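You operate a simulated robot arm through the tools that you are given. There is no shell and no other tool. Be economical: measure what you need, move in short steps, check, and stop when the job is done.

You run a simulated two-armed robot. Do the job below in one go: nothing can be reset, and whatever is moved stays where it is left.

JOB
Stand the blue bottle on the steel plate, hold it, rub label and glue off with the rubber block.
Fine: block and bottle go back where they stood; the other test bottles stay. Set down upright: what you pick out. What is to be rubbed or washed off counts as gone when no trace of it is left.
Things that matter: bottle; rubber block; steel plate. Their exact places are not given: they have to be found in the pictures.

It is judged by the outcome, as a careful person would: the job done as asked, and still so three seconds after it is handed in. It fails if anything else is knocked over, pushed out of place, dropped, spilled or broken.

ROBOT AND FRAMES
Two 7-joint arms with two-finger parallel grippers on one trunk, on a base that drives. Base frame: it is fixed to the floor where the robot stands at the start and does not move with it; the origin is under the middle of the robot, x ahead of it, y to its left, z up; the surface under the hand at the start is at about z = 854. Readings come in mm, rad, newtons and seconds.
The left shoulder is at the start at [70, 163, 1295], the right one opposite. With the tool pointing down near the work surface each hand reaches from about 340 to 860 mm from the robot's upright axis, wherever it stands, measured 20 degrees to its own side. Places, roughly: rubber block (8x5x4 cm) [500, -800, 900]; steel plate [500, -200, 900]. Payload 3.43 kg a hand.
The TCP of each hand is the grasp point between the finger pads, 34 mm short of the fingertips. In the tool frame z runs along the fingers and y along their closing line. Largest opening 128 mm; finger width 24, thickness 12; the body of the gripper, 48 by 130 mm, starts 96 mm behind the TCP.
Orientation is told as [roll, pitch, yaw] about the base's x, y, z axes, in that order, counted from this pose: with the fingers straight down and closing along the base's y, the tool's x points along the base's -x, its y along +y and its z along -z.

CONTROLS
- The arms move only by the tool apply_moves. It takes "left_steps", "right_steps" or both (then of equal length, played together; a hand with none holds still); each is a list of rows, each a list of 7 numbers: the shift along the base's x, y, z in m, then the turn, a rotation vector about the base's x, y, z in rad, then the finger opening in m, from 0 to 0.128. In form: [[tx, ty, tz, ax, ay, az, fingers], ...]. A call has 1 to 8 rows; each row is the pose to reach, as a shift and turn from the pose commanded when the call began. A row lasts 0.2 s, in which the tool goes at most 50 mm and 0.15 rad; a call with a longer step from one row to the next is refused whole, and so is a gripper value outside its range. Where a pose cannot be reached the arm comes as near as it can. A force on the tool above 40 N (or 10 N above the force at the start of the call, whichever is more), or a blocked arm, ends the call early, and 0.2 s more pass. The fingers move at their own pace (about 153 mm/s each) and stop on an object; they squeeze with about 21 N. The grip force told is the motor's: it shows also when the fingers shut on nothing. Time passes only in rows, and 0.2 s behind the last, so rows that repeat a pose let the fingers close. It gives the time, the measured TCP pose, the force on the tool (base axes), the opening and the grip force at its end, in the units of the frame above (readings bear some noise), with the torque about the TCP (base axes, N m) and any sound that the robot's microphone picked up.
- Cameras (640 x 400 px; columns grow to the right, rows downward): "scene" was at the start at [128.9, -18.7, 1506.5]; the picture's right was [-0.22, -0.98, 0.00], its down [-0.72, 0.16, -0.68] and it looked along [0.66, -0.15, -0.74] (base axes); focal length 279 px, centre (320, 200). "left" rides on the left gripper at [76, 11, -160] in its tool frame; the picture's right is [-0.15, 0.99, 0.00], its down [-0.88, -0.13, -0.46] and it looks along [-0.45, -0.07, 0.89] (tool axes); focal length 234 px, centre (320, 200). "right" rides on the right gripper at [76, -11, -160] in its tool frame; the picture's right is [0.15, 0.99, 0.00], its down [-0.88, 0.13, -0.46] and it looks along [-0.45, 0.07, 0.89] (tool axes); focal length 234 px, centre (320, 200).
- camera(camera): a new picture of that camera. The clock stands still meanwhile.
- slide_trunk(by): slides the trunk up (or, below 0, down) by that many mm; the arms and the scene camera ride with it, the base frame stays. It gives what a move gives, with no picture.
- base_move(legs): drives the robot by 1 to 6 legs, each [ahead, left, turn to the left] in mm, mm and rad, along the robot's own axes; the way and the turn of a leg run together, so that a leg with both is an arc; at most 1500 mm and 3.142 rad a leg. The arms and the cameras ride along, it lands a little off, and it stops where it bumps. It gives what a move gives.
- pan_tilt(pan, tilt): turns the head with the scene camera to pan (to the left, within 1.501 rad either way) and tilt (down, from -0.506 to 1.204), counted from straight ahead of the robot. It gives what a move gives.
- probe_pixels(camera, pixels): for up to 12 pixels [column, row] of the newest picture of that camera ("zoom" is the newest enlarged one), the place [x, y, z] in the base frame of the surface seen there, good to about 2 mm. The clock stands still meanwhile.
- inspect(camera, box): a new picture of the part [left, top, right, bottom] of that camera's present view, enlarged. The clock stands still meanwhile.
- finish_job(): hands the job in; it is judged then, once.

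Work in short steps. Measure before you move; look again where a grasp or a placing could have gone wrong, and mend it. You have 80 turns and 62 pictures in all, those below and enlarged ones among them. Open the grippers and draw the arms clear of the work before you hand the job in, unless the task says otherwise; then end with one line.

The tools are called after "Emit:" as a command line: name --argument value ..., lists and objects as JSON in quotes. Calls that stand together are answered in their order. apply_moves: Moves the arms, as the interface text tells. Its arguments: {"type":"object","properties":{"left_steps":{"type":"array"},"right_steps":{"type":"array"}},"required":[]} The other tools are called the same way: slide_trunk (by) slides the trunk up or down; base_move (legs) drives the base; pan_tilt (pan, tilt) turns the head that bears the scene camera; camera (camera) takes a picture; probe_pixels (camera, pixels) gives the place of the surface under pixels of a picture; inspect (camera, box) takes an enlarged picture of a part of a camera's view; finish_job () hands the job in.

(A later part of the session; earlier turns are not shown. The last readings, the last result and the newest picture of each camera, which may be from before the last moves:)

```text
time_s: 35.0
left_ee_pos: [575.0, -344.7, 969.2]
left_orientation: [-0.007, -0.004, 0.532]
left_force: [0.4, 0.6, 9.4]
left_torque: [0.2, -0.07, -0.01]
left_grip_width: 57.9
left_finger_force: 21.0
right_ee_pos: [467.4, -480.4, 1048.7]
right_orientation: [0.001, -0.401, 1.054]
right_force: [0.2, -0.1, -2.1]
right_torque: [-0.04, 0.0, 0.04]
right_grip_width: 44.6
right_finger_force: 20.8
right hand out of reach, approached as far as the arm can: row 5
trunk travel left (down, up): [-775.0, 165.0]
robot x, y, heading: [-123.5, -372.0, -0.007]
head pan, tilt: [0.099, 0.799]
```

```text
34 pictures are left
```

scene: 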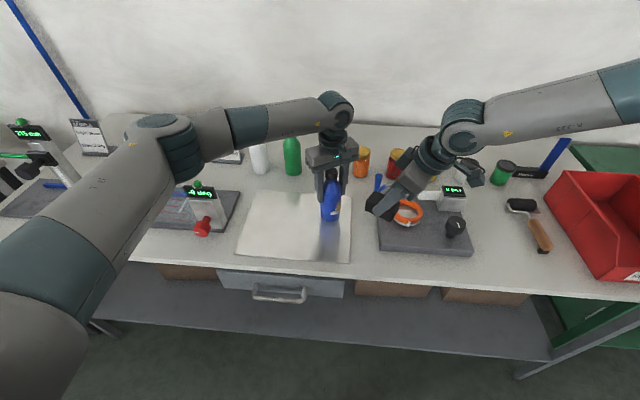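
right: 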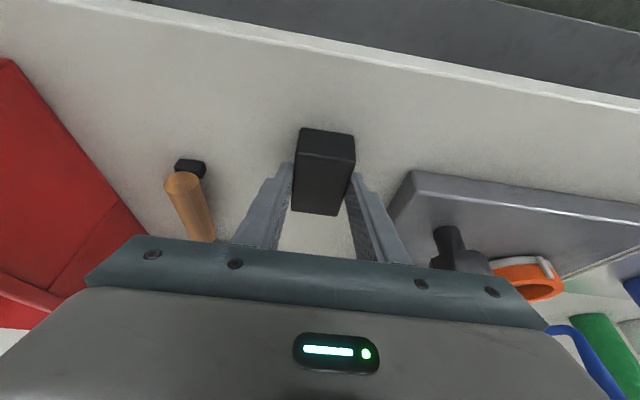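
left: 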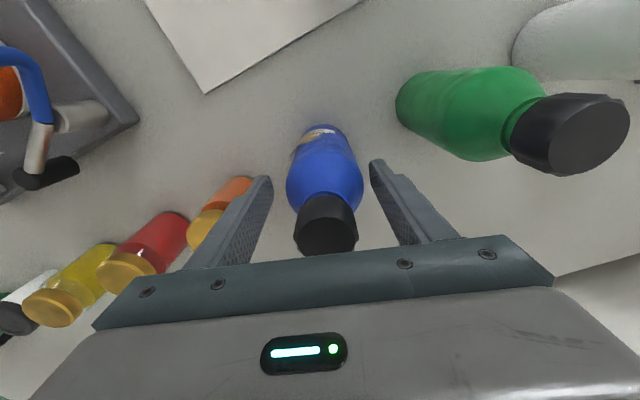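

The bottle stands on the plate at (575,-345). I'm bringing the block to a standoff about 25 mm from the label and down to label height.

Emit:
apply_moves --right_steps '[[0.03, 0.025, -0.0, 0, 0, 0, 0.03], [0.055, 0.042, -0.01, 0, 0, 0, 0.03], [0.055, 0.046, -0.045, 0, 0, 0, 0.03], [0.055, 0.046, -0.085, 0, 0, 0, 0.03], [0.055, 0.046, -0.12, 0, 0, 0, 0.03], [0.055, 0.046, -0.125, 0, 0, 0, 0.03]]'

Emit:
camera --camera "scene"

Emit:
camera --camera "right"

```text
time_s: 36.4
left_ee_pos: [574.3, -344.1, 967.7]
left_orientation: [-0.007, 0.0, 0.531]
left_force: [3.6, -1.8, 16.0]
left_torque: [0.01, -0.18, -0.02]
left_grip_width: 58.1
left_finger_force: 21.1
right_ee_pos: [472.2, -514.4, 1006.8]
right_orientation: [0.003, -0.402, 1.052]
right_force: [0.6, -0.1, -1.7]
right_torque: [-0.01, 0.02, -0.01]
right_grip_width: 44.4
right_finger_force: 21.0
right hand out of reach, approached as far as the arm can: row 1, 2, 3, 4, 5, 6
trunk travel left (down, up): [-775.0, 165.0]
robot x, y, heading: [-125.0, -376.9, -0.013]
head pan, tilt: [0.099, 0.799]
```

```text
33 pictures are left
```

scene: 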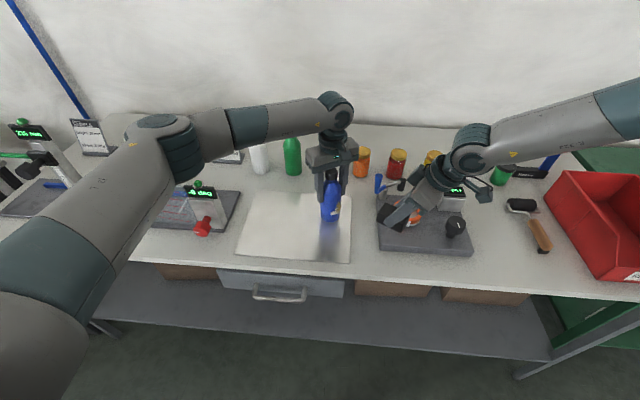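

```text
32 pictures are left
```

right: 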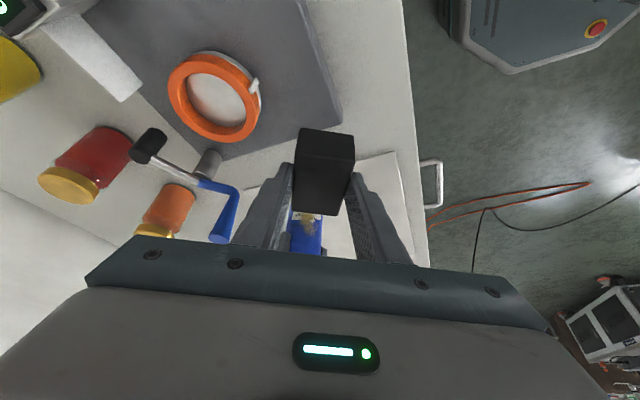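

The limit eases with height relative to the shoulder, so lowering the trunk should help. I'm raising both hands 155 mm with the arms first, then I'll lower the trunk 150 mm.

Emit:
apply_moves --left_steps '[[0, 0, 0.03, 0, 0, 0, 0.03], [0, 0, 0.07, 0, 0, 0, 0.03], [0, 0, 0.11, 0, 0, 0, 0.03], [0, 0, 0.15, 0, 0, 0, 0.03], [0, 0, 0.155, 0, 0, 0, 0.03]]' --right_steps '[[0, 0, 0.03, 0, 0, 0, 0.03], [0, 0, 0.07, 0, 0, 0, 0.03], [0, 0, 0.11, 0, 0, 0, 0.03], [0, 0, 0.15, 0, 0, 0, 0.03], [0, 0, 0.155, 0, 0, 0, 0.03]]'

```text
time_s: 37.6
left_ee_pos: [575.8, -345.3, 1120.9]
left_orientation: [-0.004, 0.0, 0.534]
left_force: [0.4, 1.1, -0.8]
left_torque: [-0.01, -0.02, 0.0]
left_grip_width: 57.7
left_finger_force: 20.6
right_ee_pos: [465.3, -508.0, 1156.9]
right_orientation: [0.0, -0.401, 1.047]
right_force: [-0.3, 0.1, -1.4]
right_torque: [-0.03, 0.01, -0.01]
right_grip_width: 44.2
right_finger_force: 20.9
right hand out of reach, approached as far as the arm can: row 3, 4, 5
trunk travel left (down, up): [-775.0, 165.0]
robot x, y, heading: [-123.2, -375.3, -0.005]
head pan, tilt: [0.099, 0.799]
```

Both are up. I'm sliding the trunk down 145 mm, which brings the bottle back to about 7 mm above the plate.

Emit:
slide_trunk --by -145

Emit:
apply_moves --right_steps '[[0.02, 0.03, 0, 0, 0, 0, 0.03], [0.04, 0.06, -0.0, 0, 0, 0, 0.03], [0.055, 0.078, -0.02, 0, 0, 0, 0.03], [0.058, 0.078, -0.05, 0, 0, 0, 0.03], [0.058, 0.078, -0.08, 0, 0, 0, 0.03], [0.058, 0.078, -0.088, 0, 0, 0, 0.03]]'

```text
time_s: 39.3
left_ee_pos: [575.3, -343.9, 975.7]
left_orientation: [-0.005, -0.001, 0.532]
left_force: [0.5, -0.7, 0.3]
left_torque: [0.03, 0.0, 0.0]
left_grip_width: 57.9
left_finger_force: 20.3
right_ee_pos: [464.8, -506.3, 1011.2]
right_orientation: [-0.001, -0.4, 1.048]
right_force: [-1.0, -0.4, -0.6]
right_torque: [0.03, -0.02, 0.01]
right_grip_width: 44.5
right_finger_force: 21.0
trunk travel left (down, up): [-630.0, 310.0]
robot x, y, heading: [-123.5, -371.9, -0.008]
head pan, tilt: [0.099, 0.799]
```

```text
time_s: 40.7
left_ee_pos: [574.8, -343.8, 974.8]
left_orientation: [-0.006, -0.001, 0.532]
left_force: [0.6, -0.6, -0.9]
left_torque: [0.02, 0.03, -0.02]
left_grip_width: 58.1
left_finger_force: 20.7
right_ee_pos: [495.8, -473.6, 945.1]
right_orientation: [-0.002, -0.403, 1.046]
right_force: [1.2, 0.3, -1.0]
right_torque: [-0.01, -0.02, -0.01]
right_grip_width: 44.5
right_finger_force: 20.4
right hand out of reach, approached as far as the arm can: row 2, 3, 4, 5, 6
trunk travel left (down, up): [-630.0, 310.0]
robot x, y, heading: [-123.9, -368.3, -0.007]
head pan, tilt: [0.099, 0.799]
```

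That is better: the right hand reached (496,-474,945). I'm repeating once more, raising both hands 100 mm and sliding the trunk down 100 mm.

Emit:
apply_moves --left_steps '[[0, 0, 0.035, 0, 0, 0, 0.03], [0, 0, 0.07, 0, 0, 0, 0.03], [0, 0, 0.1, 0, 0, 0, 0.03]]' --right_steps '[[-0.01, -0.01, 0.035, 0, 0, 0, 0.03], [-0.01, -0.01, 0.07, 0, 0, 0, 0.03], [-0.01, -0.01, 0.1, 0, 0, 0, 0.03]]'

Emit:
slide_trunk --by -100

Emit:
apply_moves --right_steps '[[0.01, 0.015, -0.005, 0, 0, 0, 0.03], [0.02, 0.03, -0.01, 0, 0, 0, 0.03], [0.03, 0.042, -0.015, 0, 0, 0, 0.03], [0.038, 0.05, -0.02, 0, 0, 0, 0.03]]'

```text
time_s: 41.5
left_ee_pos: [574.5, -345.2, 1076.0]
left_orientation: [-0.006, -0.002, 0.534]
left_force: [-0.6, -0.2, -0.8]
left_torque: [0.0, 0.02, 0.02]
left_grip_width: 57.7
left_finger_force: 20.7
right_ee_pos: [482.3, -482.0, 1047.0]
right_orientation: [-0.008, -0.401, 1.044]
right_force: [-0.2, -0.3, -1.4]
right_torque: [-0.04, -0.03, -0.01]
right_grip_width: 44.5
right_finger_force: 21.3
right hand out of reach, approached as far as the arm can: row 3
trunk travel left (down, up): [-630.0, 310.0]
robot x, y, heading: [-126.0, -371.9, -0.007]
head pan, tilt: [0.099, 0.799]
```

```text
time_s: 42.8
left_ee_pos: [576.1, -343.9, 975.2]
left_orientation: [-0.006, -0.002, 0.532]
left_force: [-0.3, 0.1, -0.3]
left_torque: [-0.01, -0.03, -0.02]
left_grip_width: 58.4
left_finger_force: 20.7
right_ee_pos: [483.5, -480.6, 945.2]
right_orientation: [-0.005, -0.4, 1.045]
right_force: [0.2, 0.7, -1.1]
right_torque: [-0.03, 0.0, 0.01]
right_grip_width: 44.5
right_finger_force: 21.2
trunk travel left (down, up): [-530.0, 410.0]
robot x, y, heading: [-123.1, -370.5, -0.011]
head pan, tilt: [0.099, 0.799]
```

```text
time_s: 43.8
left_ee_pos: [576.8, -344.6, 974.7]
left_orientation: [-0.004, -0.001, 0.532]
left_force: [0.3, -0.1, -0.4]
left_torque: [-0.02, 0.01, 0.01]
left_grip_width: 57.9
left_finger_force: 20.9
right_ee_pos: [502.2, -452.1, 937.5]
right_orientation: [-0.005, -0.401, 1.042]
right_force: [0.4, -0.4, -1.0]
right_torque: [-0.03, -0.01, 0.02]
right_grip_width: 44.5
right_finger_force: 20.5
right hand out of reach, approached as far as the arm can: row 3, 4
trunk travel left (down, up): [-530.0, 410.0]
robot x, y, heading: [-124.2, -372.6, -0.005]
head pan, tilt: [0.099, 0.799]
```

It now reaches (502,-452,938). Another 70 mm of base shift to the left would bring the label into range. First a check for clearance around the lowered left arm.

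Emit:
pan_tilt --pan 0.5 --tilt 0.7

Emit:
camera --camera "scene"

```text
time_s: 44.7
left_ee_pos: [576.2, -344.7, 974.6]
left_orientation: [-0.005, -0.001, 0.531]
left_force: [0.2, 0.0, -0.8]
left_torque: [-0.02, 0.01, 0.01]
left_grip_width: 58.1
left_finger_force: 20.3
right_ee_pos: [502.1, -451.7, 936.1]
right_orientation: [-0.006, -0.401, 1.042]
right_force: [0.0, 0.3, -1.8]
right_torque: [-0.01, 0.0, 0.0]
right_grip_width: 44.5
right_finger_force: 21.4
trunk travel left (down, up): [-530.0, 410.0]
robot x, y, heading: [-121.5, -372.0, -0.009]
head pan, tilt: [0.499, 0.7]
```

```text
31 pictures are left
```

scene: 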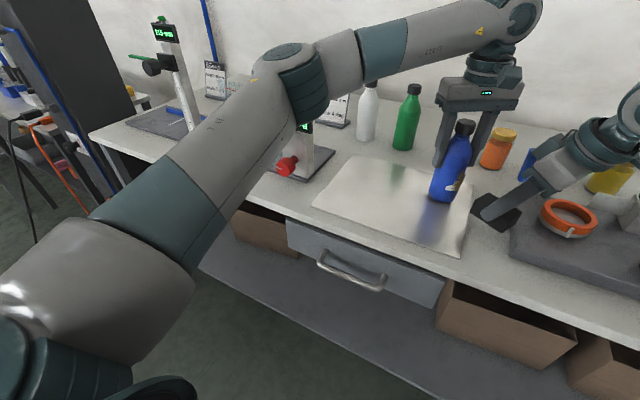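

Emit:
probe_pixels --camera "scene" --pixels '[[305, 118], [290, 60], [303, 128], [220, 130], [166, 35], [440, 55], [170, 200], [312, 100], [275, 110]]'

```text
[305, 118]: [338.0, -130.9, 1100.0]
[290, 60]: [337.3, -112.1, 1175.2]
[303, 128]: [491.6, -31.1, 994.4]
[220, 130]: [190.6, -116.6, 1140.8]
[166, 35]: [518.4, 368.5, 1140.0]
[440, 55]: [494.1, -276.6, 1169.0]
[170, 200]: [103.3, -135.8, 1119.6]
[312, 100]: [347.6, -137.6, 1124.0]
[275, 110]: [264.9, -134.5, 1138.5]
```

The left elbow's underside is at z≈1085 and the nearest fixture tops out near 1000, so that is clear. I'm lifting the bottle 20 mm, driving 70 mm left and bringing the bottle back to its spot.

Emit:
apply_moves --left_steps '[[0, 0, 0.02, 0, 0, 0, 0.03], [0, 0, 0.02, 0, 0, 0, 0.03]]'

Emit:
base_move --legs '[[0, 70, 0]]'

Emit:
apply_moves --left_steps '[[0, -0.02, 0, 0, 0, 0, 0.03], [-0.005, -0.045, 0, 0, 0, 0, 0.03], [-0.012, -0.07, 0, 0, 0, 0, 0.03], [-0.012, -0.07, 0, 0, 0, 0, 0.03]]' --right_steps '[[-0.02, -0.02, 0, 0, 0, 0, 0.03], [-0.02, -0.06, 0, 0, 0, 0, 0.03], [-0.02, -0.07, 0, 0, 0, 0, 0.03], [-0.02, -0.07, 0, 0, 0, 0, 0.03]]'

```text
time_s: 45.3
left_ee_pos: [577.5, -345.5, 995.8]
left_orientation: [-0.005, 0.001, 0.531]
left_force: [1.0, -0.2, 0.1]
left_torque: [-0.01, 0.01, -0.01]
left_grip_width: 57.8
left_finger_force: 20.5
right_ee_pos: [502.9, -452.9, 936.1]
right_orientation: [-0.006, -0.401, 1.042]
right_force: [-0.2, -0.6, -1.9]
right_torque: [-0.02, -0.02, 0.0]
right_grip_width: 44.6
right_finger_force: 20.9
trunk travel left (down, up): [-530.0, 410.0]
robot x, y, heading: [-122.0, -368.3, -0.009]
head pan, tilt: [0.499, 0.7]
```

```text
time_s: 46.3
left_ee_pos: [577.0, -274.3, 995.1]
left_orientation: [-0.006, -0.002, 0.534]
left_force: [-0.8, 0.9, -0.3]
left_torque: [-0.03, -0.02, -0.02]
left_grip_width: 58.0
left_finger_force: 20.4
right_ee_pos: [502.5, -379.2, 936.8]
right_orientation: [-0.005, -0.398, 1.044]
right_force: [-0.6, 0.2, -1.2]
right_torque: [-0.03, 0.0, -0.02]
right_grip_width: 44.4
right_finger_force: 21.1
trunk travel left (down, up): [-530.0, 410.0]
robot x, y, heading: [-124.4, -300.2, -0.008]
head pan, tilt: [0.499, 0.7]
```

```text
time_s: 47.3
left_ee_pos: [565.7, -346.1, 997.1]
left_orientation: [-0.005, -0.002, 0.536]
left_force: [0.6, 0.2, 0.5]
left_torque: [-0.01, 0.01, 0.0]
left_grip_width: 57.7
left_finger_force: 20.8
right_ee_pos: [468.2, -440.1, 936.6]
right_orientation: [-0.01, -0.401, 1.039]
right_force: [-0.6, 0.2, -1.4]
right_torque: [-0.02, 0.01, 0.01]
right_grip_width: 44.6
right_finger_force: 20.6
right hand out of reach, approached as far as the arm can: row 2, 3, 4
trunk travel left (down, up): [-530.0, 410.0]
robot x, y, heading: [-121.7, -300.8, -0.008]
head pan, tilt: [0.499, 0.7]
```

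The left hand followed to (566,-346). I'm setting the bottle down on the plate and looking.

Emit:
apply_moves --left_steps '[[0, 0.003, -0.015, 0, 0, 0, 0.03], [0, 0.006, -0.024, 0, 0, 0, 0.03], [0, 0.006, -0.028, 0, 0, 0, 0.03], [0, 0.006, -0.0295, 0, 0, 0, 0.03]]'

Emit:
pan_tilt --pan -0.1 --tilt 0.65

Emit:
camera --camera "scene"

Emit:
camera --camera "right"

```text
time_s: 48.3
left_ee_pos: [564.8, -340.7, 968.5]
left_orientation: [-0.008, -0.002, 0.535]
left_force: [1.1, -1.6, 10.0]
left_torque: [0.07, 0.05, -0.01]
left_grip_width: 57.7
left_finger_force: 20.6
right_ee_pos: [468.9, -442.0, 936.7]
right_orientation: [-0.01, -0.401, 1.039]
right_force: [-0.4, -0.2, -1.1]
right_torque: [0.0, 0.01, -0.02]
right_grip_width: 44.4
right_finger_force: 21.2
trunk travel left (down, up): [-530.0, 410.0]
robot x, y, heading: [-123.5, -301.2, -0.009]
head pan, tilt: [0.499, 0.7]
```

```text
time_s: 49.3
left_ee_pos: [564.3, -339.3, 968.0]
left_orientation: [-0.007, -0.003, 0.535]
left_force: [3.6, -2.6, 16.9]
left_torque: [-0.03, -0.13, -0.04]
left_grip_width: 57.7
left_finger_force: 20.8
right_ee_pos: [468.6, -441.5, 936.8]
right_orientation: [-0.01, -0.403, 1.038]
right_force: [-0.5, 0.3, -0.8]
right_torque: [-0.01, 0.0, 0.01]
right_grip_width: 44.6
right_finger_force: 21.0
trunk travel left (down, up): [-530.0, 410.0]
robot x, y, heading: [-121.9, -304.0, -0.005]
head pan, tilt: [-0.099, 0.649]
```

```text
30 pictures are left
```

scene: 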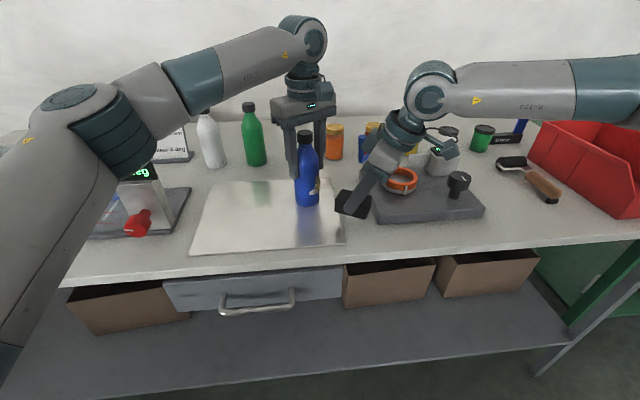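

```text
29 pictures are left
```

right: 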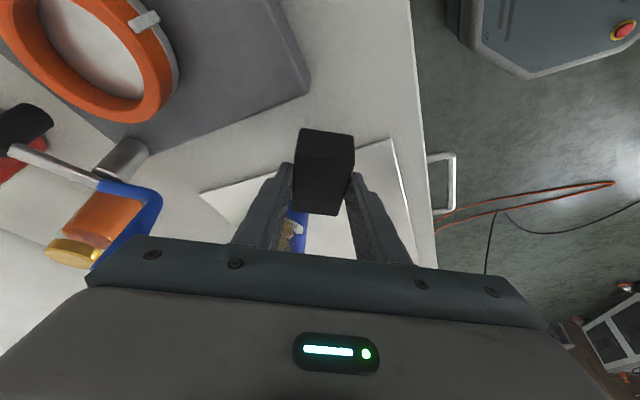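

The label faces the block. I'm moving to a standoff about 15 mm from contact, with the block centre at z≈900.

Emit:
apply_moves --right_steps '[[0.018, 0.009, -0.004, 0, 0, 0, 0.03], [0.036, 0.018, -0.008, 0, 0, 0, 0.03], [0.05, 0.025, -0.011, 0, 0, 0, 0.03], [0.05, 0.025, -0.011, 0, 0, 0, 0.03]]'

Emit:
inspect --camera "scene" --box '[240, 90, 432, 210]'

```text
time_s: 50.3
left_ee_pos: [564.8, -339.4, 966.9]
left_orientation: [-0.006, -0.001, 0.535]
left_force: [1.5, -1.0, 15.1]
left_torque: [-0.03, 0.05, -0.02]
left_grip_width: 58.0
left_finger_force: 20.7
right_ee_pos: [498.5, -403.6, 921.6]
right_orientation: [-0.015, -0.402, 1.036]
right_force: [0.0, 0.4, -1.7]
right_torque: [-0.02, 0.01, 0.01]
right_grip_width: 44.4
right_finger_force: 20.9
right hand out of reach, approached as far as the arm can: row 1, 2, 3, 4
trunk travel left (down, up): [-530.0, 410.0]
robot x, y, heading: [-125.3, -302.1, -0.003]
head pan, tilt: [-0.099, 0.649]
```

```text
3.33 times, centred on (336, 150) of scene
```

zoom: 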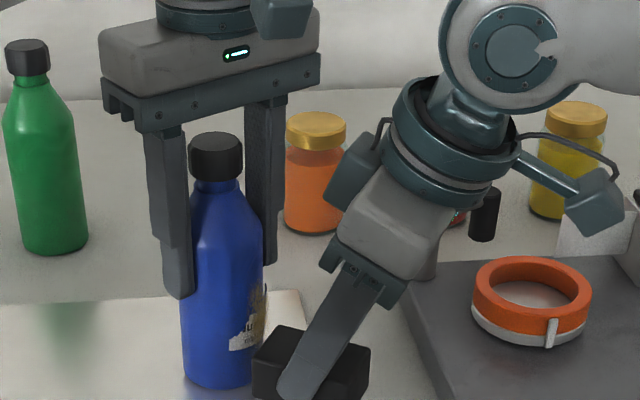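

The right hand stops at (498,-404) and can't move further toward +x/-y with this yaw. So the bottle should come to the block: I'm retreating the block 20 mm and moving the bottle to about (515,-325), still on the plate.

Emit:
apply_moves --right_steps '[[-0.014, -0.012, 0.002, 0, 0, 0, 0.03], [-0.022, -0.012, 0.004, 0, 0, 0, 0.03], [-0.03, -0.01, 0.004, 0, 0, 0, 0.03], [-0.033, -0.006, 0.004, 0, 0, 0, 0.03], [-0.033, -0.006, 0.004, 0, 0, 0, 0.03], [-0.033, -0.006, 0.004, 0, 0, 0, 0.03]]' --left_steps '[[0, 0, 0.004, 0, 0, 0, 0.03], [0, 0, 0.008, 0, 0, 0, 0.03], [-0.02, 0.006, 0.008, 0, 0, 0, 0.03], [-0.045, 0.012, 0.008, 0, 0, 0, 0.03], [-0.05, 0.015, 0.003, 0, 0, 0, 0.03], [-0.05, 0.015, -0.0005, 0, 0, 0, 0.03]]'

Emit:
inspect --camera "scene" --box '[240, 110, 432, 230]'

```text
time_s: 51.7
left_ee_pos: [513.4, -324.6, 967.5]
left_orientation: [-0.008, -0.002, 0.534]
left_force: [0.5, -0.8, 7.7]
left_torque: [0.03, 0.02, -0.01]
left_grip_width: 57.8
left_finger_force: 21.0
right_ee_pos: [467.1, -409.9, 925.5]
right_orientation: [-0.007, -0.4, 1.044]
right_force: [0.6, -0.2, -2.0]
right_torque: [-0.02, 0.0, 0.03]
right_grip_width: 44.6
right_finger_force: 20.9
trunk travel left (down, up): [-530.0, 410.0]
robot x, y, heading: [-123.6, -299.5, -0.006]
head pan, tilt: [-0.099, 0.649]
```

```text
3.33 times, centred on (336, 170) of scene
```

zoom: 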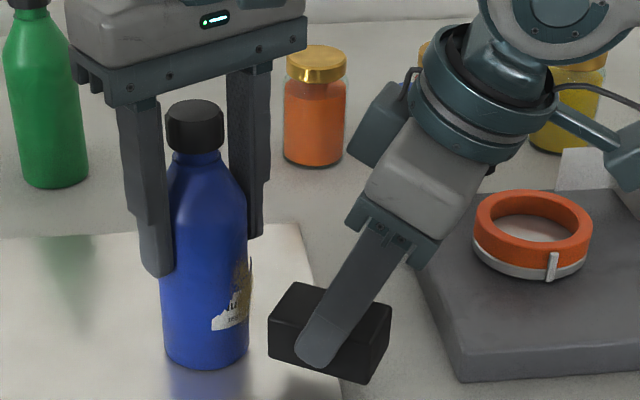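

Well placed, with no limit hit. The block face is about 24 mm from the bottle. I'm advancing along the approach direction until light contact, watching the force.

Emit:
apply_moves --right_steps '[[0.004, 0.009, 0, 0, 0, 0, 0.03], [0.008, 0.018, 0, 0, 0, 0, 0.03], [0.009, 0.02, 0, 0, 0, 0, 0.03], [0.01, 0.022, 0, 0, 0, 0, 0.03], [0.011, 0.024, 0, 0, 0, 0, 0.03]]'

Emit:
inspect --camera "scene" --box '[240, 110, 432, 230]'

```text
time_s: 52.9
left_ee_pos: [513.4, -323.1, 965.9]
left_orientation: [-0.008, -0.004, 0.534]
left_force: [4.3, 0.5, 13.9]
left_torque: [0.04, -0.1, 0.05]
left_grip_width: 57.8
left_finger_force: 20.6
right_ee_pos: [475.7, -388.6, 925.2]
right_orientation: [-0.006, -0.402, 1.041]
right_force: [-2.6, -3.7, -1.2]
right_torque: [-0.05, 0.03, 0.04]
right_grip_width: 44.6
right_finger_force: 21.0
trunk travel left (down, up): [-530.0, 410.0]
robot x, y, heading: [-122.3, -298.0, -0.007]
head pan, tilt: [-0.099, 0.649]
```

```text
3.33 times, centred on (336, 170) of scene
```

zoom: 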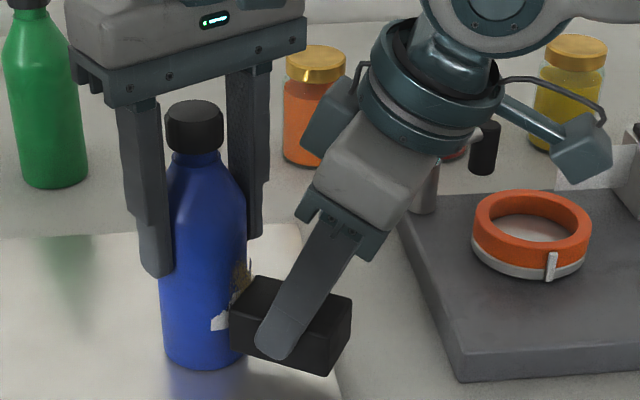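

There is light contact of about 4.5 N in the middle of the label. I'm now pressing about 2.5 mm deeper and rubbing with up-and-down strokes.

Emit:
apply_moves --right_steps '[[0.0013, 0.0022, 0, 0, 0, 0, 0.03], [0.0013, 0.0022, 0.012, 0, 0, 0, 0.03], [0.0013, 0.0022, 0.022, 0, 0, 0, 0.03], [0.0013, 0.0022, 0.01, 0, 0, 0, 0.03], [0.0013, 0.0022, -0.004, 0, 0, 0, 0.03], [0.0013, 0.0022, 0.01, 0, 0, 0, 0.03], [0.0013, 0.0022, 0.022, 0, 0, 0, 0.03], [0.0013, 0.0022, 0.0, 0, 0, 0, 0.03]]'

Emit:
inspect --camera "scene" --box '[240, 110, 432, 230]'

```text
time_s: 54.7
left_ee_pos: [514.7, -324.4, 964.5]
left_orientation: [-0.004, 0.0, 0.533]
left_force: [2.3, 5.1, -0.2]
left_torque: [0.34, -0.15, 0.0]
left_grip_width: 57.9
left_finger_force: 21.1
right_ee_pos: [479.1, -383.7, 926.8]
right_orientation: [-0.007, -0.406, 1.042]
right_force: [-1.8, -3.9, 1.6]
right_torque: [0.05, -0.05, -0.07]
right_grip_width: 44.5
right_finger_force: 21.0
trunk travel left (down, up): [-530.0, 410.0]
robot x, y, heading: [-121.0, -298.9, -0.005]
head pan, tilt: [-0.099, 0.649]
```

```text
3.33 times, centred on (336, 170) of scene
```

zoom: 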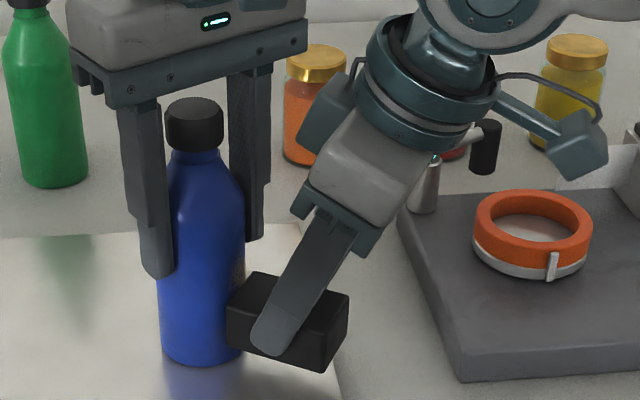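

Most of the label already looks gone. I'm retracting the block 30 mm to see what remains.

Emit:
apply_moves --right_steps '[[-0.006, -0.01, 0, 0, 0, 0, 0.03], [-0.015, -0.026, 0, 0, 0, 0, 0.03], [-0.02, -0.034, 0, 0, 0, 0, 0.03]]'

Emit:
inspect --camera "scene" --box '[264, 125, 360, 185]'

Emit:
camera --camera "right"

```text
time_s: 55.5
left_ee_pos: [515.3, -323.8, 964.9]
left_orientation: [-0.006, -0.002, 0.535]
left_force: [-0.7, 0.1, -0.3]
left_torque: [-0.03, 0.02, 0.0]
left_grip_width: 58.0
left_finger_force: 21.0
right_ee_pos: [458.3, -417.0, 925.4]
right_orientation: [-0.007, -0.403, 1.042]
right_force: [0.6, 0.6, -1.7]
right_torque: [-0.02, 0.0, 0.0]
right_grip_width: 44.4
right_finger_force: 20.5
trunk travel left (down, up): [-530.0, 410.0]
robot x, y, heading: [-126.2, -301.4, -0.005]
head pan, tilt: [-0.099, 0.649]
```

```text
6.67 times, centred on (312, 155) of scene
```

zoom: 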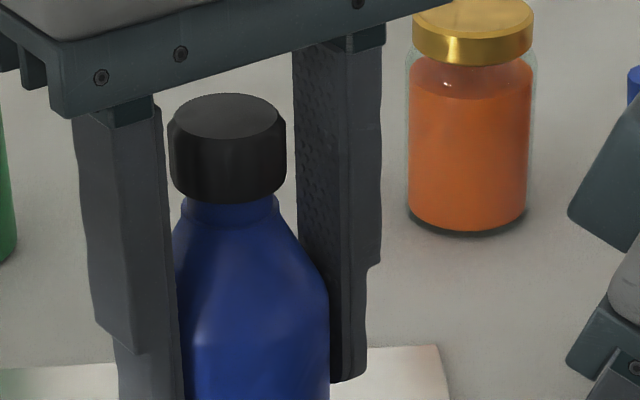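

```text
23 pictures are left
```

right: 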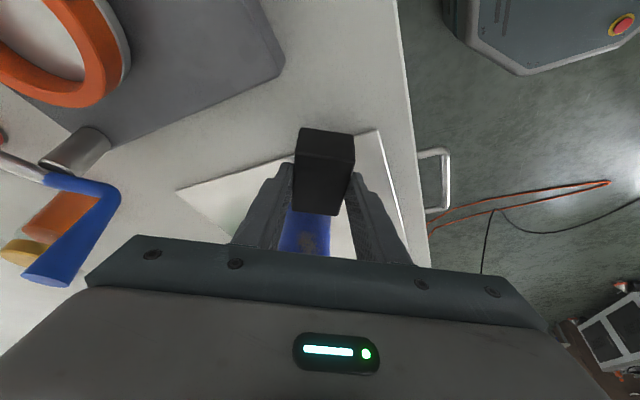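

Some brown glue remains higher up at (308,240) in the right camera. I'm turning the bottle -0.45 rad in place to view it from the scene camera.

Emit:
apply_moves --left_steps '[[0, 0, 0, 0, 0, -0.15, 0.03], [0, 0, 0, 0, 0, -0.3, 0.03], [0, 0, 0, 0, 0, -0.45, 0.03]]'

Emit:
inspect --camera "scene" --box '[268, 160, 364, 220]'

```text
time_s: 56.3
left_ee_pos: [515.2, -323.6, 964.6]
left_orientation: [-0.006, -0.003, 0.082]
left_force: [0.4, -0.6, 1.8]
left_torque: [0.0, 0.07, 0.03]
left_grip_width: 57.9
left_finger_force: 20.6
right_ee_pos: [459.0, -418.2, 925.7]
right_orientation: [-0.005, -0.4, 1.043]
right_force: [0.0, -0.4, -2.1]
right_torque: [-0.01, 0.05, -0.02]
right_grip_width: 44.4
right_finger_force: 20.4
trunk travel left (down, up): [-530.0, 410.0]
robot x, y, heading: [-124.9, -301.6, -0.007]
head pan, tilt: [-0.099, 0.649]
```

```text
6.67 times, centred on (316, 190) of scene
```

zoom: 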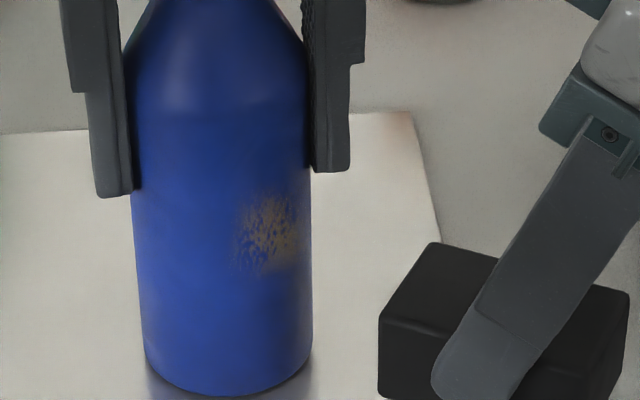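

The label is gone and only a thinned glue patch remains at (270,235). I'm probing its height.

Emit:
probe_pixels --camera "zoom" --pixels '[[270, 200], [270, 235], [270, 272], [240, 235], [300, 235], [225, 150], [225, 385]]'

```text
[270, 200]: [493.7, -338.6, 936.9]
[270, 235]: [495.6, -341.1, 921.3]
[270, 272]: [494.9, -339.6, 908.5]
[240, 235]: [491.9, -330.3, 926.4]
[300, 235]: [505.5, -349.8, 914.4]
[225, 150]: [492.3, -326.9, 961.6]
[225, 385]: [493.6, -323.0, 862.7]
```

The glue spans z 905–937, and the left fingertips at 931 would get in the block's way up there. The bottle is standing, so I'll regrip it about 13 mm higher with the left hand.

Emit:
apply_moves --left_steps '[[0, 0, 0, 0, 0, 0, 0.075], [0, 0, 0, 0, 0, 0, 0.075], [0, 0, 0.013, 0, 0, 0, 0.075], [0, 0, 0.013, 0, 0, 0, 0.03], [0, 0, 0.013, 0, 0, 0, 0.03], [0, 0, 0.013, 0, 0, 0, 0.03]]'

Emit:
inspect --camera "scene" --box '[236, 110, 396, 210]'

```text
time_s: 57.7
left_ee_pos: [514.8, -323.7, 978.2]
left_orientation: [-0.005, -0.002, 0.085]
left_force: [0.4, 0.0, 0.5]
left_torque: [-0.02, 0.04, 0.0]
left_grip_width: 57.9
left_finger_force: 20.7
right_ee_pos: [459.3, -417.8, 925.1]
right_orientation: [-0.004, -0.402, 1.045]
right_force: [-0.1, -0.2, -0.9]
right_torque: [-0.01, 0.03, -0.02]
right_grip_width: 44.1
right_finger_force: 20.8
trunk travel left (down, up): [-530.0, 410.0]
robot x, y, heading: [-124.4, -302.8, -0.007]
head pan, tilt: [-0.099, 0.649]
```

```text
4.00 times, centred on (316, 160) of scene
```

zoom: 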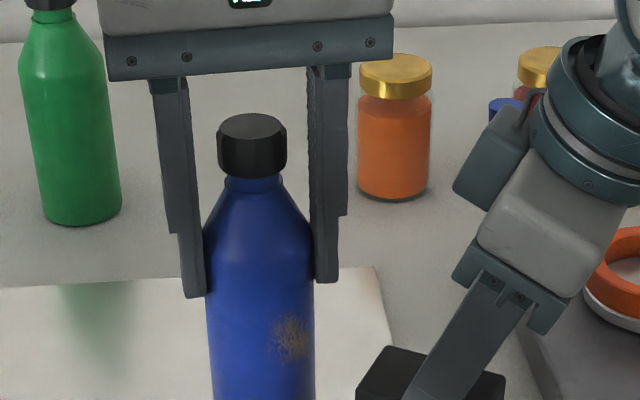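

I'm turning the bottle +0.33 rad so the glue faces the block, raising the block to glue height, and pressing with strokes.

Emit:
apply_moves --left_steps '[[0, 0, -0.001, 0, 0, 0.12, 0.03], [0, 0, -0.002, 0, 0, 0.24, 0.03], [0, 0, -0.003, 0, 0, 0.33, 0.03], [0, 0, -0.003, 0, 0, 0.33, 0.03], [0, 0, -0.003, 0, 0, 0.33, 0.03], [0, 0, -0.003, 0, 0, 0.33, 0.03], [0, 0, -0.003, 0, 0, 0.33, 0.03], [0, 0, -0.003, 0, 0, 0.33, 0.03]]' --right_steps '[[0.006, 0.01, 0.01, 0, 0, 0, 0.03], [0.013, 0.022, 0.017, 0, 0, 0, 0.03], [0.0195, 0.033, 0.018, 0, 0, 0, 0.03], [0.021, 0.036, 0.012, 0, 0, 0, 0.03], [0.021, 0.036, 0.025, 0, 0, 0, 0.03], [0.021, 0.036, 0.01, 0, 0, 0, 0.03], [0.021, 0.036, 0.025, 0, 0, 0, 0.03], [0.021, 0.036, 0.018, 0, 0, 0, 0.03]]'

```text
time_s: 59.5
left_ee_pos: [513.7, -323.6, 973.7]
left_orientation: [-0.005, -0.002, 0.414]
left_force: [3.3, 6.4, 5.7]
left_torque: [0.4, -0.28, 0.06]
left_grip_width: 57.8
left_finger_force: 20.9
right_ee_pos: [478.1, -382.6, 945.3]
right_orientation: [-0.008, -0.403, 1.044]
right_force: [-5.0, -8.4, 4.9]
right_torque: [-0.1, 0.05, -0.06]
right_grip_width: 44.2
right_finger_force: 21.4
trunk travel left (down, up): [-530.0, 410.0]
robot x, y, heading: [-123.5, -301.0, -0.01]
head pan, tilt: [-0.099, 0.649]
```

It's pressing at about 10 N. I'm continuing the strokes while turning the bottle ±0.28 rad, so the whole patch passes under the block.

Emit:
apply_moves --left_steps '[[0, 0, 0, 0, 0, 0.14, 0.03], [0, 0, 0, 0, 0, 0.28, 0.03], [0, 0, 0, 0, 0, 0.14, 0.03], [0, 0, 0, 0, 0, 0.0, 0.03], [0, 0, 0, 0, 0, -0.14, 0.03], [0, 0, 0, 0, 0, -0.28, 0.03], [0, 0, 0, 0, 0, -0.14, 0.03], [0, 0, 0, 0, 0, 0, 0.03]]' --right_steps '[[0, 0, 0.006, 0, 0, 0, 0.03], [0, 0, -0.006, 0, 0, 0, 0.03], [0, 0, 0.006, 0, 0, 0, 0.03], [0, 0, -0.008, 0, 0, 0, 0.03], [0, 0, 0.006, 0, 0, 0, 0.03], [0, 0, -0.006, 0, 0, 0, 0.03], [0, 0, 0.006, 0, 0, 0, 0.03], [0, 0, -0.006, 0, 0, 0, 0.03]]'

Emit:
apply_moves --left_steps '[[0, 0, 0, 0, 0, 0, 0.03], [0, 0, 0, 0, 0, 0, 0.03], [0, 0, 0, 0, 0, -0.15, 0.03], [0, 0, 0, 0, 0, -0.3, 0.03], [0, 0, 0, 0, 0, -0.45, 0.03], [0, 0, 0, 0, 0, -0.6, 0.03], [0, 0, 0, 0, 0, -0.7, 0.03]]' --right_steps '[[-0.006, -0.01, 0, 0, 0, 0, 0.03], [-0.014, -0.024, -0.01, 0, 0, 0, 0.03], [-0.02, -0.034, -0.02, 0, 0, 0, 0.03], [-0.02, -0.034, -0.02, 0, 0, 0, 0.03], [-0.02, -0.034, -0.02, 0, 0, 0, 0.03], [-0.02, -0.034, -0.02, 0, 0, 0, 0.03], [-0.02, -0.034, -0.02, 0, 0, 0, 0.03]]'

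Emit:
inspect --camera "scene" --box '[268, 160, 364, 220]'

```text
time_s: 61.3
left_ee_pos: [514.2, -324.5, 976.6]
left_orientation: [-0.004, 0.0, 0.412]
left_force: [-0.5, 6.3, 2.6]
left_torque: [0.49, 0.21, -0.01]
left_grip_width: 58.2
left_finger_force: 21.0
right_ee_pos: [479.4, -380.9, 939.0]
right_orientation: [-0.007, -0.403, 1.043]
right_force: [-1.0, -5.0, 3.7]
right_torque: [0.01, -0.05, -0.07]
right_grip_width: 44.4
right_finger_force: 20.9
trunk travel left (down, up): [-530.0, 410.0]
robot x, y, heading: [-124.1, -302.5, -0.003]
head pan, tilt: [-0.099, 0.649]
```

```text
time_s: 62.9
left_ee_pos: [515.0, -323.4, 975.1]
left_orientation: [-0.005, -0.002, -0.287]
left_force: [0.0, -0.5, 0.6]
left_torque: [0.03, -0.02, 0.02]
left_grip_width: 58.0
left_finger_force: 20.8
right_ee_pos: [460.5, -416.9, 919.0]
right_orientation: [-0.005, -0.401, 1.044]
right_force: [-0.6, -0.2, -1.8]
right_torque: [-0.03, 0.03, 0.02]
right_grip_width: 44.3
right_finger_force: 20.5
trunk travel left (down, up): [-530.0, 410.0]
robot x, y, heading: [-123.8, -299.0, -0.004]
head pan, tilt: [-0.099, 0.649]
```

```text
6.67 times, centred on (316, 190) of scene
```

zoom: 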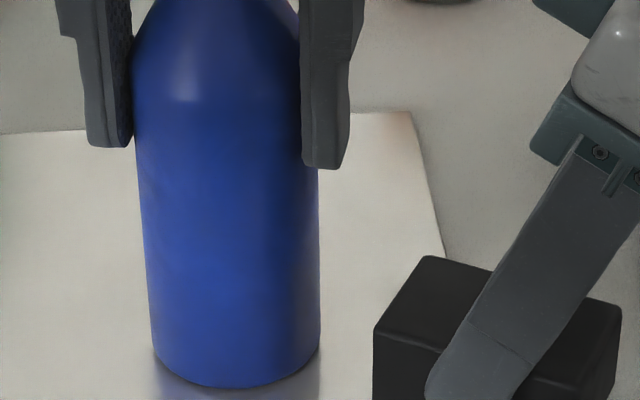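

The surface looks clean. A closer look to be sure no trace is left, plus the upright check.

Emit:
inspect --camera "scene" --box '[284, 178, 324, 222]'

```text
9.09 times, centred on (304, 200) of scene
```

zoom: 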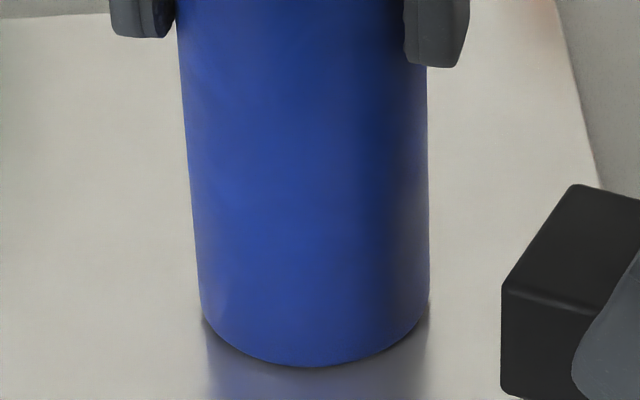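

It looks clean, though the right rim is shaded. I'm turning a further -0.35 rad to see that side.

Emit:
apply_moves --left_steps '[[0, 0, 0, 0, 0, -0.12, 0.03], [0, 0, 0, 0, 0, -0.24, 0.03], [0, 0, 0, 0, 0, -0.35, 0.03]]'

Emit:
inspect --camera "scene" --box '[276, 170, 340, 214]'

```text
time_s: 63.7
left_ee_pos: [515.1, -324.7, 975.0]
left_orientation: [-0.007, -0.001, -0.64]
left_force: [-0.1, 0.1, 0.5]
left_torque: [-0.01, 0.02, -0.02]
left_grip_width: 57.7
left_finger_force: 21.1
right_ee_pos: [461.6, -416.5, 919.4]
right_orientation: [-0.005, -0.401, 1.044]
right_force: [0.2, -0.5, -1.5]
right_torque: [-0.01, 0.0, 0.03]
right_grip_width: 44.5
right_finger_force: 20.5
trunk travel left (down, up): [-530.0, 410.0]
robot x, y, heading: [-119.3, -298.7, -0.01]
head pan, tilt: [-0.099, 0.649]
```

```text
9.09 times, centred on (308, 192) of scene
```

zoom: 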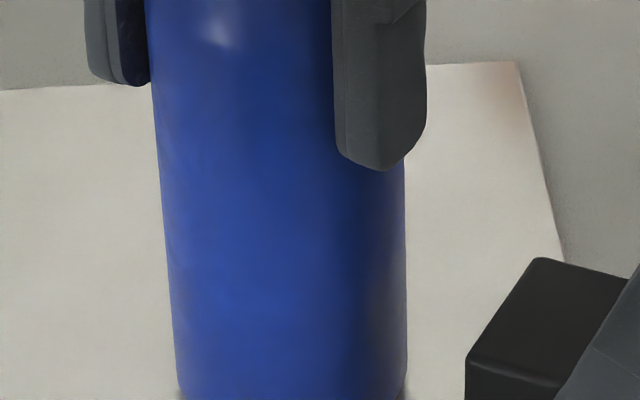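

It is clean from this side too; the dark band is shading. Now I'm turning the bottle back to yaw -0.307, letting it settle freely on the plate, and regripping it at the original relative height.

Emit:
apply_moves --left_steps '[[0, 0, -0.001, 0, 0, 0.12, 0.03], [0, 0, -0.002, 0, 0, 0.24, 0.03], [0, 0, -0.002, 0, 0, 0.333, 0.03], [0, 0, -0.002, 0, 0, 0.333, 0.075], [0, 0, -0.004, 0, 0, 0.333, 0.075], [0, 0, -0.006, 0, 0, 0.333, 0.075], [0, 0, -0.006, 0, 0, 0.333, 0.075]]'

Emit:
inspect --camera "scene" --box '[220, 100, 412, 220]'

Emit:
camera --camera "left"

```text
time_s: 65.3
left_ee_pos: [515.7, -323.3, 969.1]
left_orientation: [-0.004, -0.001, -0.304]
left_force: [-0.4, 0.3, -0.4]
left_torque: [0.0, -0.02, 0.01]
left_grip_width: 75.0
left_finger_force: 0.0
right_ee_pos: [460.1, -416.9, 918.3]
right_orientation: [-0.006, -0.4, 1.044]
right_force: [0.5, -0.6, -2.6]
right_torque: [-0.02, 0.02, 0.01]
right_grip_width: 44.7
right_finger_force: 20.5
trunk travel left (down, up): [-530.0, 410.0]
robot x, y, heading: [-118.6, -297.1, -0.004]
head pan, tilt: [-0.099, 0.649]
```

```text
3.33 times, centred on (316, 160) of scene
```

zoom: 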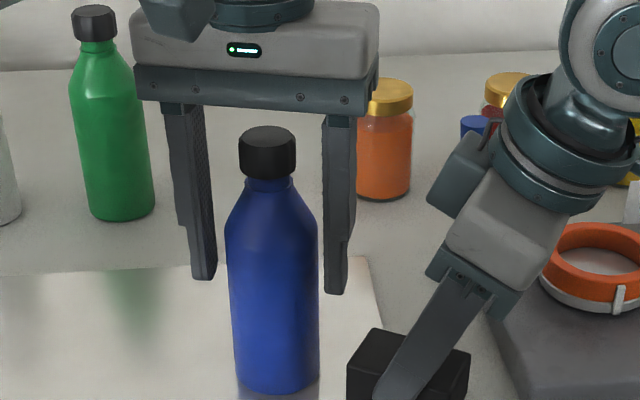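

```text
16 pictures are left
```

left: 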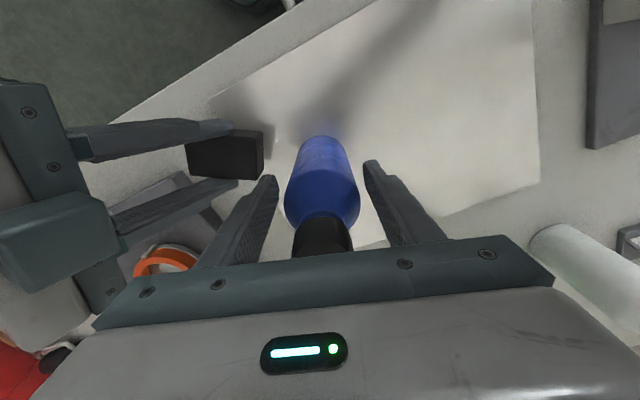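

It stands free and upright. I'm probing the cap to know the bottle's offset from the hand before regripping.

Emit:
probe_pixels --camera "left" --pixels '[[294, 236], [322, 236], [350, 236], [322, 220], [322, 251]]'

Emit:
apply_moves --left_steps '[[0, 0, 0, 0, 0, 0, 0.03], [0, 0, 0, 0, 0, 0, 0.03], [0, 0, 0, 0, 0, 0, 0.03]]'

```text
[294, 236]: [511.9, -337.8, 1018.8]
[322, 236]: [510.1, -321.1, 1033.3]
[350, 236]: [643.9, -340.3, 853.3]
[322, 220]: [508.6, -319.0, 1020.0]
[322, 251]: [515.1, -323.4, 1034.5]
```

```text
time_s: 66.1
left_ee_pos: [515.2, -324.9, 967.9]
left_orientation: [-0.007, -0.002, -0.302]
left_force: [-0.5, 0.8, 0.3]
left_torque: [0.01, 0.0, -0.02]
left_grip_width: 57.6
left_finger_force: 21.0
right_ee_pos: [459.7, -416.2, 917.5]
right_orientation: [-0.004, -0.401, 1.044]
right_force: [-0.2, 0.8, -2.3]
right_torque: [-0.02, -0.01, -0.01]
right_grip_width: 44.5
right_finger_force: 20.7
trunk travel left (down, up): [-530.0, 410.0]
robot x, y, heading: [-125.3, -302.6, -0.009]
head pan, tilt: [-0.099, 0.649]
```

The bottle is held upright at yaw -0.30. I'm raising the trunk 245 mm, which lifts both hands straight up, then driving back to the first work position: right 158, ahead 125.

Emit:
slide_trunk --by 245

Emit:
base_move --legs '[[0, -158, 0], [122, 0, 0]]'

Emit:
pan_tilt --pan 0.0 --tilt 0.8

Emit:
camera --camera "scene"

```text
time_s: 68.7
left_ee_pos: [517.3, -323.8, 1213.7]
left_orientation: [-0.004, 0.0, -0.306]
left_force: [-0.4, 0.6, -1.3]
left_torque: [0.03, 0.01, 0.0]
left_grip_width: 57.7
left_finger_force: 21.5
right_ee_pos: [461.1, -416.8, 1163.1]
right_orientation: [-0.005, -0.403, 1.044]
right_force: [0.3, 0.2, -1.8]
right_torque: [0.0, 0.01, -0.02]
right_grip_width: 44.6
right_finger_force: 21.3
trunk travel left (down, up): [-775.0, 165.0]
robot x, y, heading: [-123.2, -300.8, -0.009]
head pan, tilt: [-0.099, 0.649]
```

```text
time_s: 70.9
left_ee_pos: [634.9, -482.8, 1213.7]
left_orientation: [-0.006, -0.001, -0.305]
left_force: [0.3, 1.2, -0.3]
left_torque: [0.06, 0.04, 0.02]
left_grip_width: 57.9
left_finger_force: 20.8
right_ee_pos: [580.4, -575.1, 1164.5]
right_orientation: [-0.007, -0.403, 1.044]
right_force: [-0.5, 0.5, -1.6]
right_torque: [-0.01, 0.01, -0.01]
right_grip_width: 44.5
right_finger_force: 20.7
trunk travel left (down, up): [-775.0, 165.0]
robot x, y, heading: [-5.0, -462.1, -0.005]
head pan, tilt: [-0.099, 0.649]
```

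```text
time_s: 71.6
left_ee_pos: [638.3, -482.0, 1213.7]
left_orientation: [-0.007, 0.001, -0.304]
left_force: [0.1, 0.2, -0.7]
left_torque: [0.01, 0.03, 0.01]
left_grip_width: 58.0
left_finger_force: 21.2
right_ee_pos: [582.3, -574.3, 1163.3]
right_orientation: [-0.006, -0.402, 1.042]
right_force: [0.3, 0.6, -1.4]
right_torque: [-0.01, -0.02, 0.03]
right_grip_width: 44.6
right_finger_force: 20.9
trunk travel left (down, up): [-775.0, 165.0]
robot x, y, heading: [-3.4, -459.6, -0.01]
head pan, tilt: [0.0, 0.799]
```

```text
15 pictures are left
```

scene: 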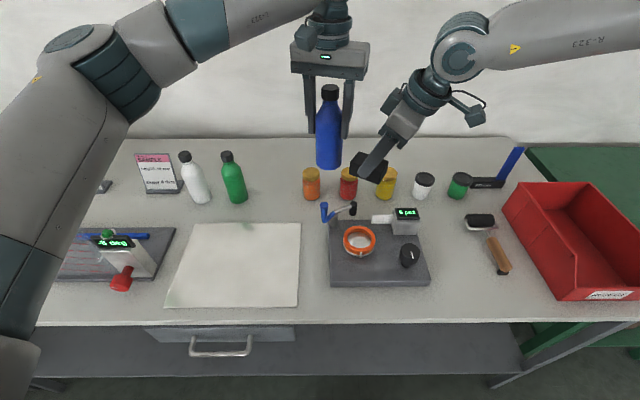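

Next I'm moving the bottle left past the lever, then forward and down between the green bottle and the orange jar, staying high.

Emit:
apply_moves --left_steps '[[0, 0.045, 0, 0, 0, 0, 0.03], [0, 0.09, 0, 0, 0, 0, 0.03], [0, 0.135, 0, 0, 0, 0, 0.03], [0, 0.161, -0.03, 0, 0, 0, 0.03], [0.02, 0.161, -0.065, 0, 0, 0, 0.03], [0.04, 0.161, -0.1, 0, 0, 0, 0.03], [0.06, 0.161, -0.12, 0, 0, 0, 0.03]]'

```text
time_s: 73.2
left_ee_pos: [696.6, -322.6, 1094.7]
left_orientation: [-0.007, -0.004, -0.305]
left_force: [0.3, 0.1, 0.2]
left_torque: [0.0, 0.03, -0.03]
left_grip_width: 57.8
left_finger_force: 20.5
right_ee_pos: [581.8, -575.2, 1163.6]
right_orientation: [-0.004, -0.402, 1.042]
right_force: [-0.4, -0.1, -0.1]
right_torque: [-0.04, 0.01, -0.01]
right_grip_width: 44.5
right_finger_force: 20.4
trunk travel left (down, up): [-775.0, 165.0]
robot x, y, heading: [-1.0, -459.6, -0.004]
head pan, tilt: [0.0, 0.799]
```

I'm advancing to x≈779.5 and lowering to about 15 mm above the table.

Emit:
apply_moves --left_steps '[[0.03, 0.001, -0.0, 0, 0, 0, 0.03], [0.06, 0.002, -0.015, 0, 0, 0, 0.03], [0.083, 0.002, -0.04, 0, 0, 0, 0.03], [0.083, 0.002, -0.075, 0, 0, 0, 0.03], [0.083, 0.002, -0.105, 0, 0, 0, 0.03], [0.083, 0.002, -0.112, 0, 0, 0, 0.03]]'

Emit:
camera --camera "left"

```text
time_s: 74.6
left_ee_pos: [780.1, -320.0, 983.0]
left_orientation: [-0.005, -0.002, -0.305]
left_force: [-0.3, -1.0, -1.3]
left_torque: [0.0, -0.01, 0.02]
left_grip_width: 58.0
left_finger_force: 20.9
right_ee_pos: [581.5, -575.1, 1162.9]
right_orientation: [-0.006, -0.401, 1.043]
right_force: [-0.3, 0.1, -1.8]
right_torque: [-0.03, -0.03, 0.03]
right_grip_width: 44.6
right_finger_force: 21.0
trunk travel left (down, up): [-775.0, 165.0]
robot x, y, heading: [-2.3, -460.8, -0.008]
head pan, tilt: [0.0, 0.799]
```

```text
14 pictures are left
```

left: 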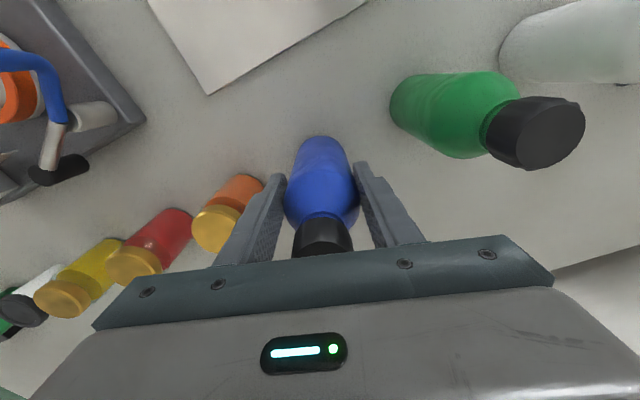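

The bottle is in line with its old spot. I'm lowering it gently to contact, near z≈966.5.

Emit:
apply_moves --left_steps '[[0, 0, -0.008, 0, 0, 0, 0.03], [0, 0, -0.013, 0, 0, 0, 0.03], [0, 0, -0.015, 0, 0, 0, 0.03], [0, 0, -0.017, 0, 0, 0, 0.03]]'

```text
time_s: 75.6
left_ee_pos: [779.2, -320.1, 964.9]
left_orientation: [-0.007, -0.001, -0.303]
left_force: [0.2, -0.1, -0.4]
left_torque: [0.01, 0.04, 0.01]
left_grip_width: 57.8
left_finger_force: 20.8
right_ee_pos: [582.0, -575.9, 1163.3]
right_orientation: [-0.005, -0.401, 1.043]
right_force: [0.3, 0.9, -1.7]
right_torque: [0.04, -0.02, 0.02]
right_grip_width: 44.3
right_finger_force: 21.0
trunk travel left (down, up): [-775.0, 165.0]
robot x, y, heading: [-2.7, -461.7, -0.007]
head pan, tilt: [0.0, 0.799]
```

No contact yet at 965, so I'm going down in 1 mm steps.

Emit:
apply_moves --left_steps '[[0, 0, -0.001, 0, 0, 0, 0.03], [0, 0, -0.002, 0, 0, 0, 0.03], [0, 0, -0.003, 0, 0, 0, 0.03]]'

Emit:
inspect --camera "scene" --box '[208, 120, 368, 220]'

```text
time_s: 76.4
left_ee_pos: [778.6, -319.5, 965.0]
left_orientation: [-0.006, -0.004, -0.304]
left_force: [-1.2, 0.9, 9.6]
left_torque: [0.25, 0.05, 0.03]
left_grip_width: 57.9
left_finger_force: 21.3
right_ee_pos: [579.9, -575.8, 1165.0]
right_orientation: [-0.006, -0.402, 1.043]
right_force: [-0.3, 0.0, -1.4]
right_torque: [-0.02, 0.0, -0.03]
right_grip_width: 44.2
right_finger_force: 20.5
trunk travel left (down, up): [-775.0, 165.0]
robot x, y, heading: [-1.8, -460.2, -0.004]
head pan, tilt: [0.0, 0.799]
```

```text
4.00 times, centred on (288, 170) of scene
```

zoom: 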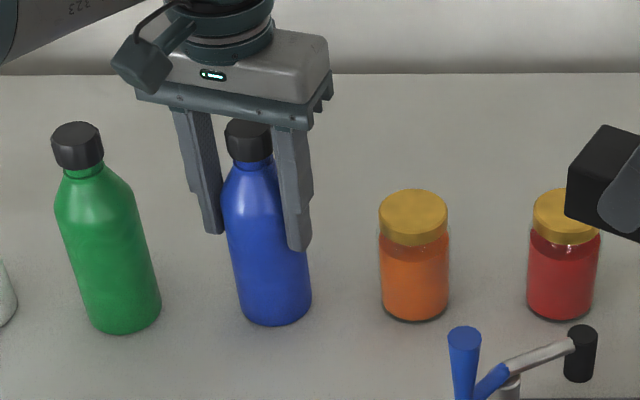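

It is in contact at 9.6 N, standing next to the green bottle. I'm comparing its surface points with the first measurement before I let go.

Emit:
probe_pixels --camera "zoom" --pixels '[[265, 270], [270, 300], [245, 128], [275, 322], [232, 290], [305, 290]]'

```text
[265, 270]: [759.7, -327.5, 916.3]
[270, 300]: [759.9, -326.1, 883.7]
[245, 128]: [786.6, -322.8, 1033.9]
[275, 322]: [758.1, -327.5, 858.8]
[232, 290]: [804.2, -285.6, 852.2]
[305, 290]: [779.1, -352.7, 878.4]
```

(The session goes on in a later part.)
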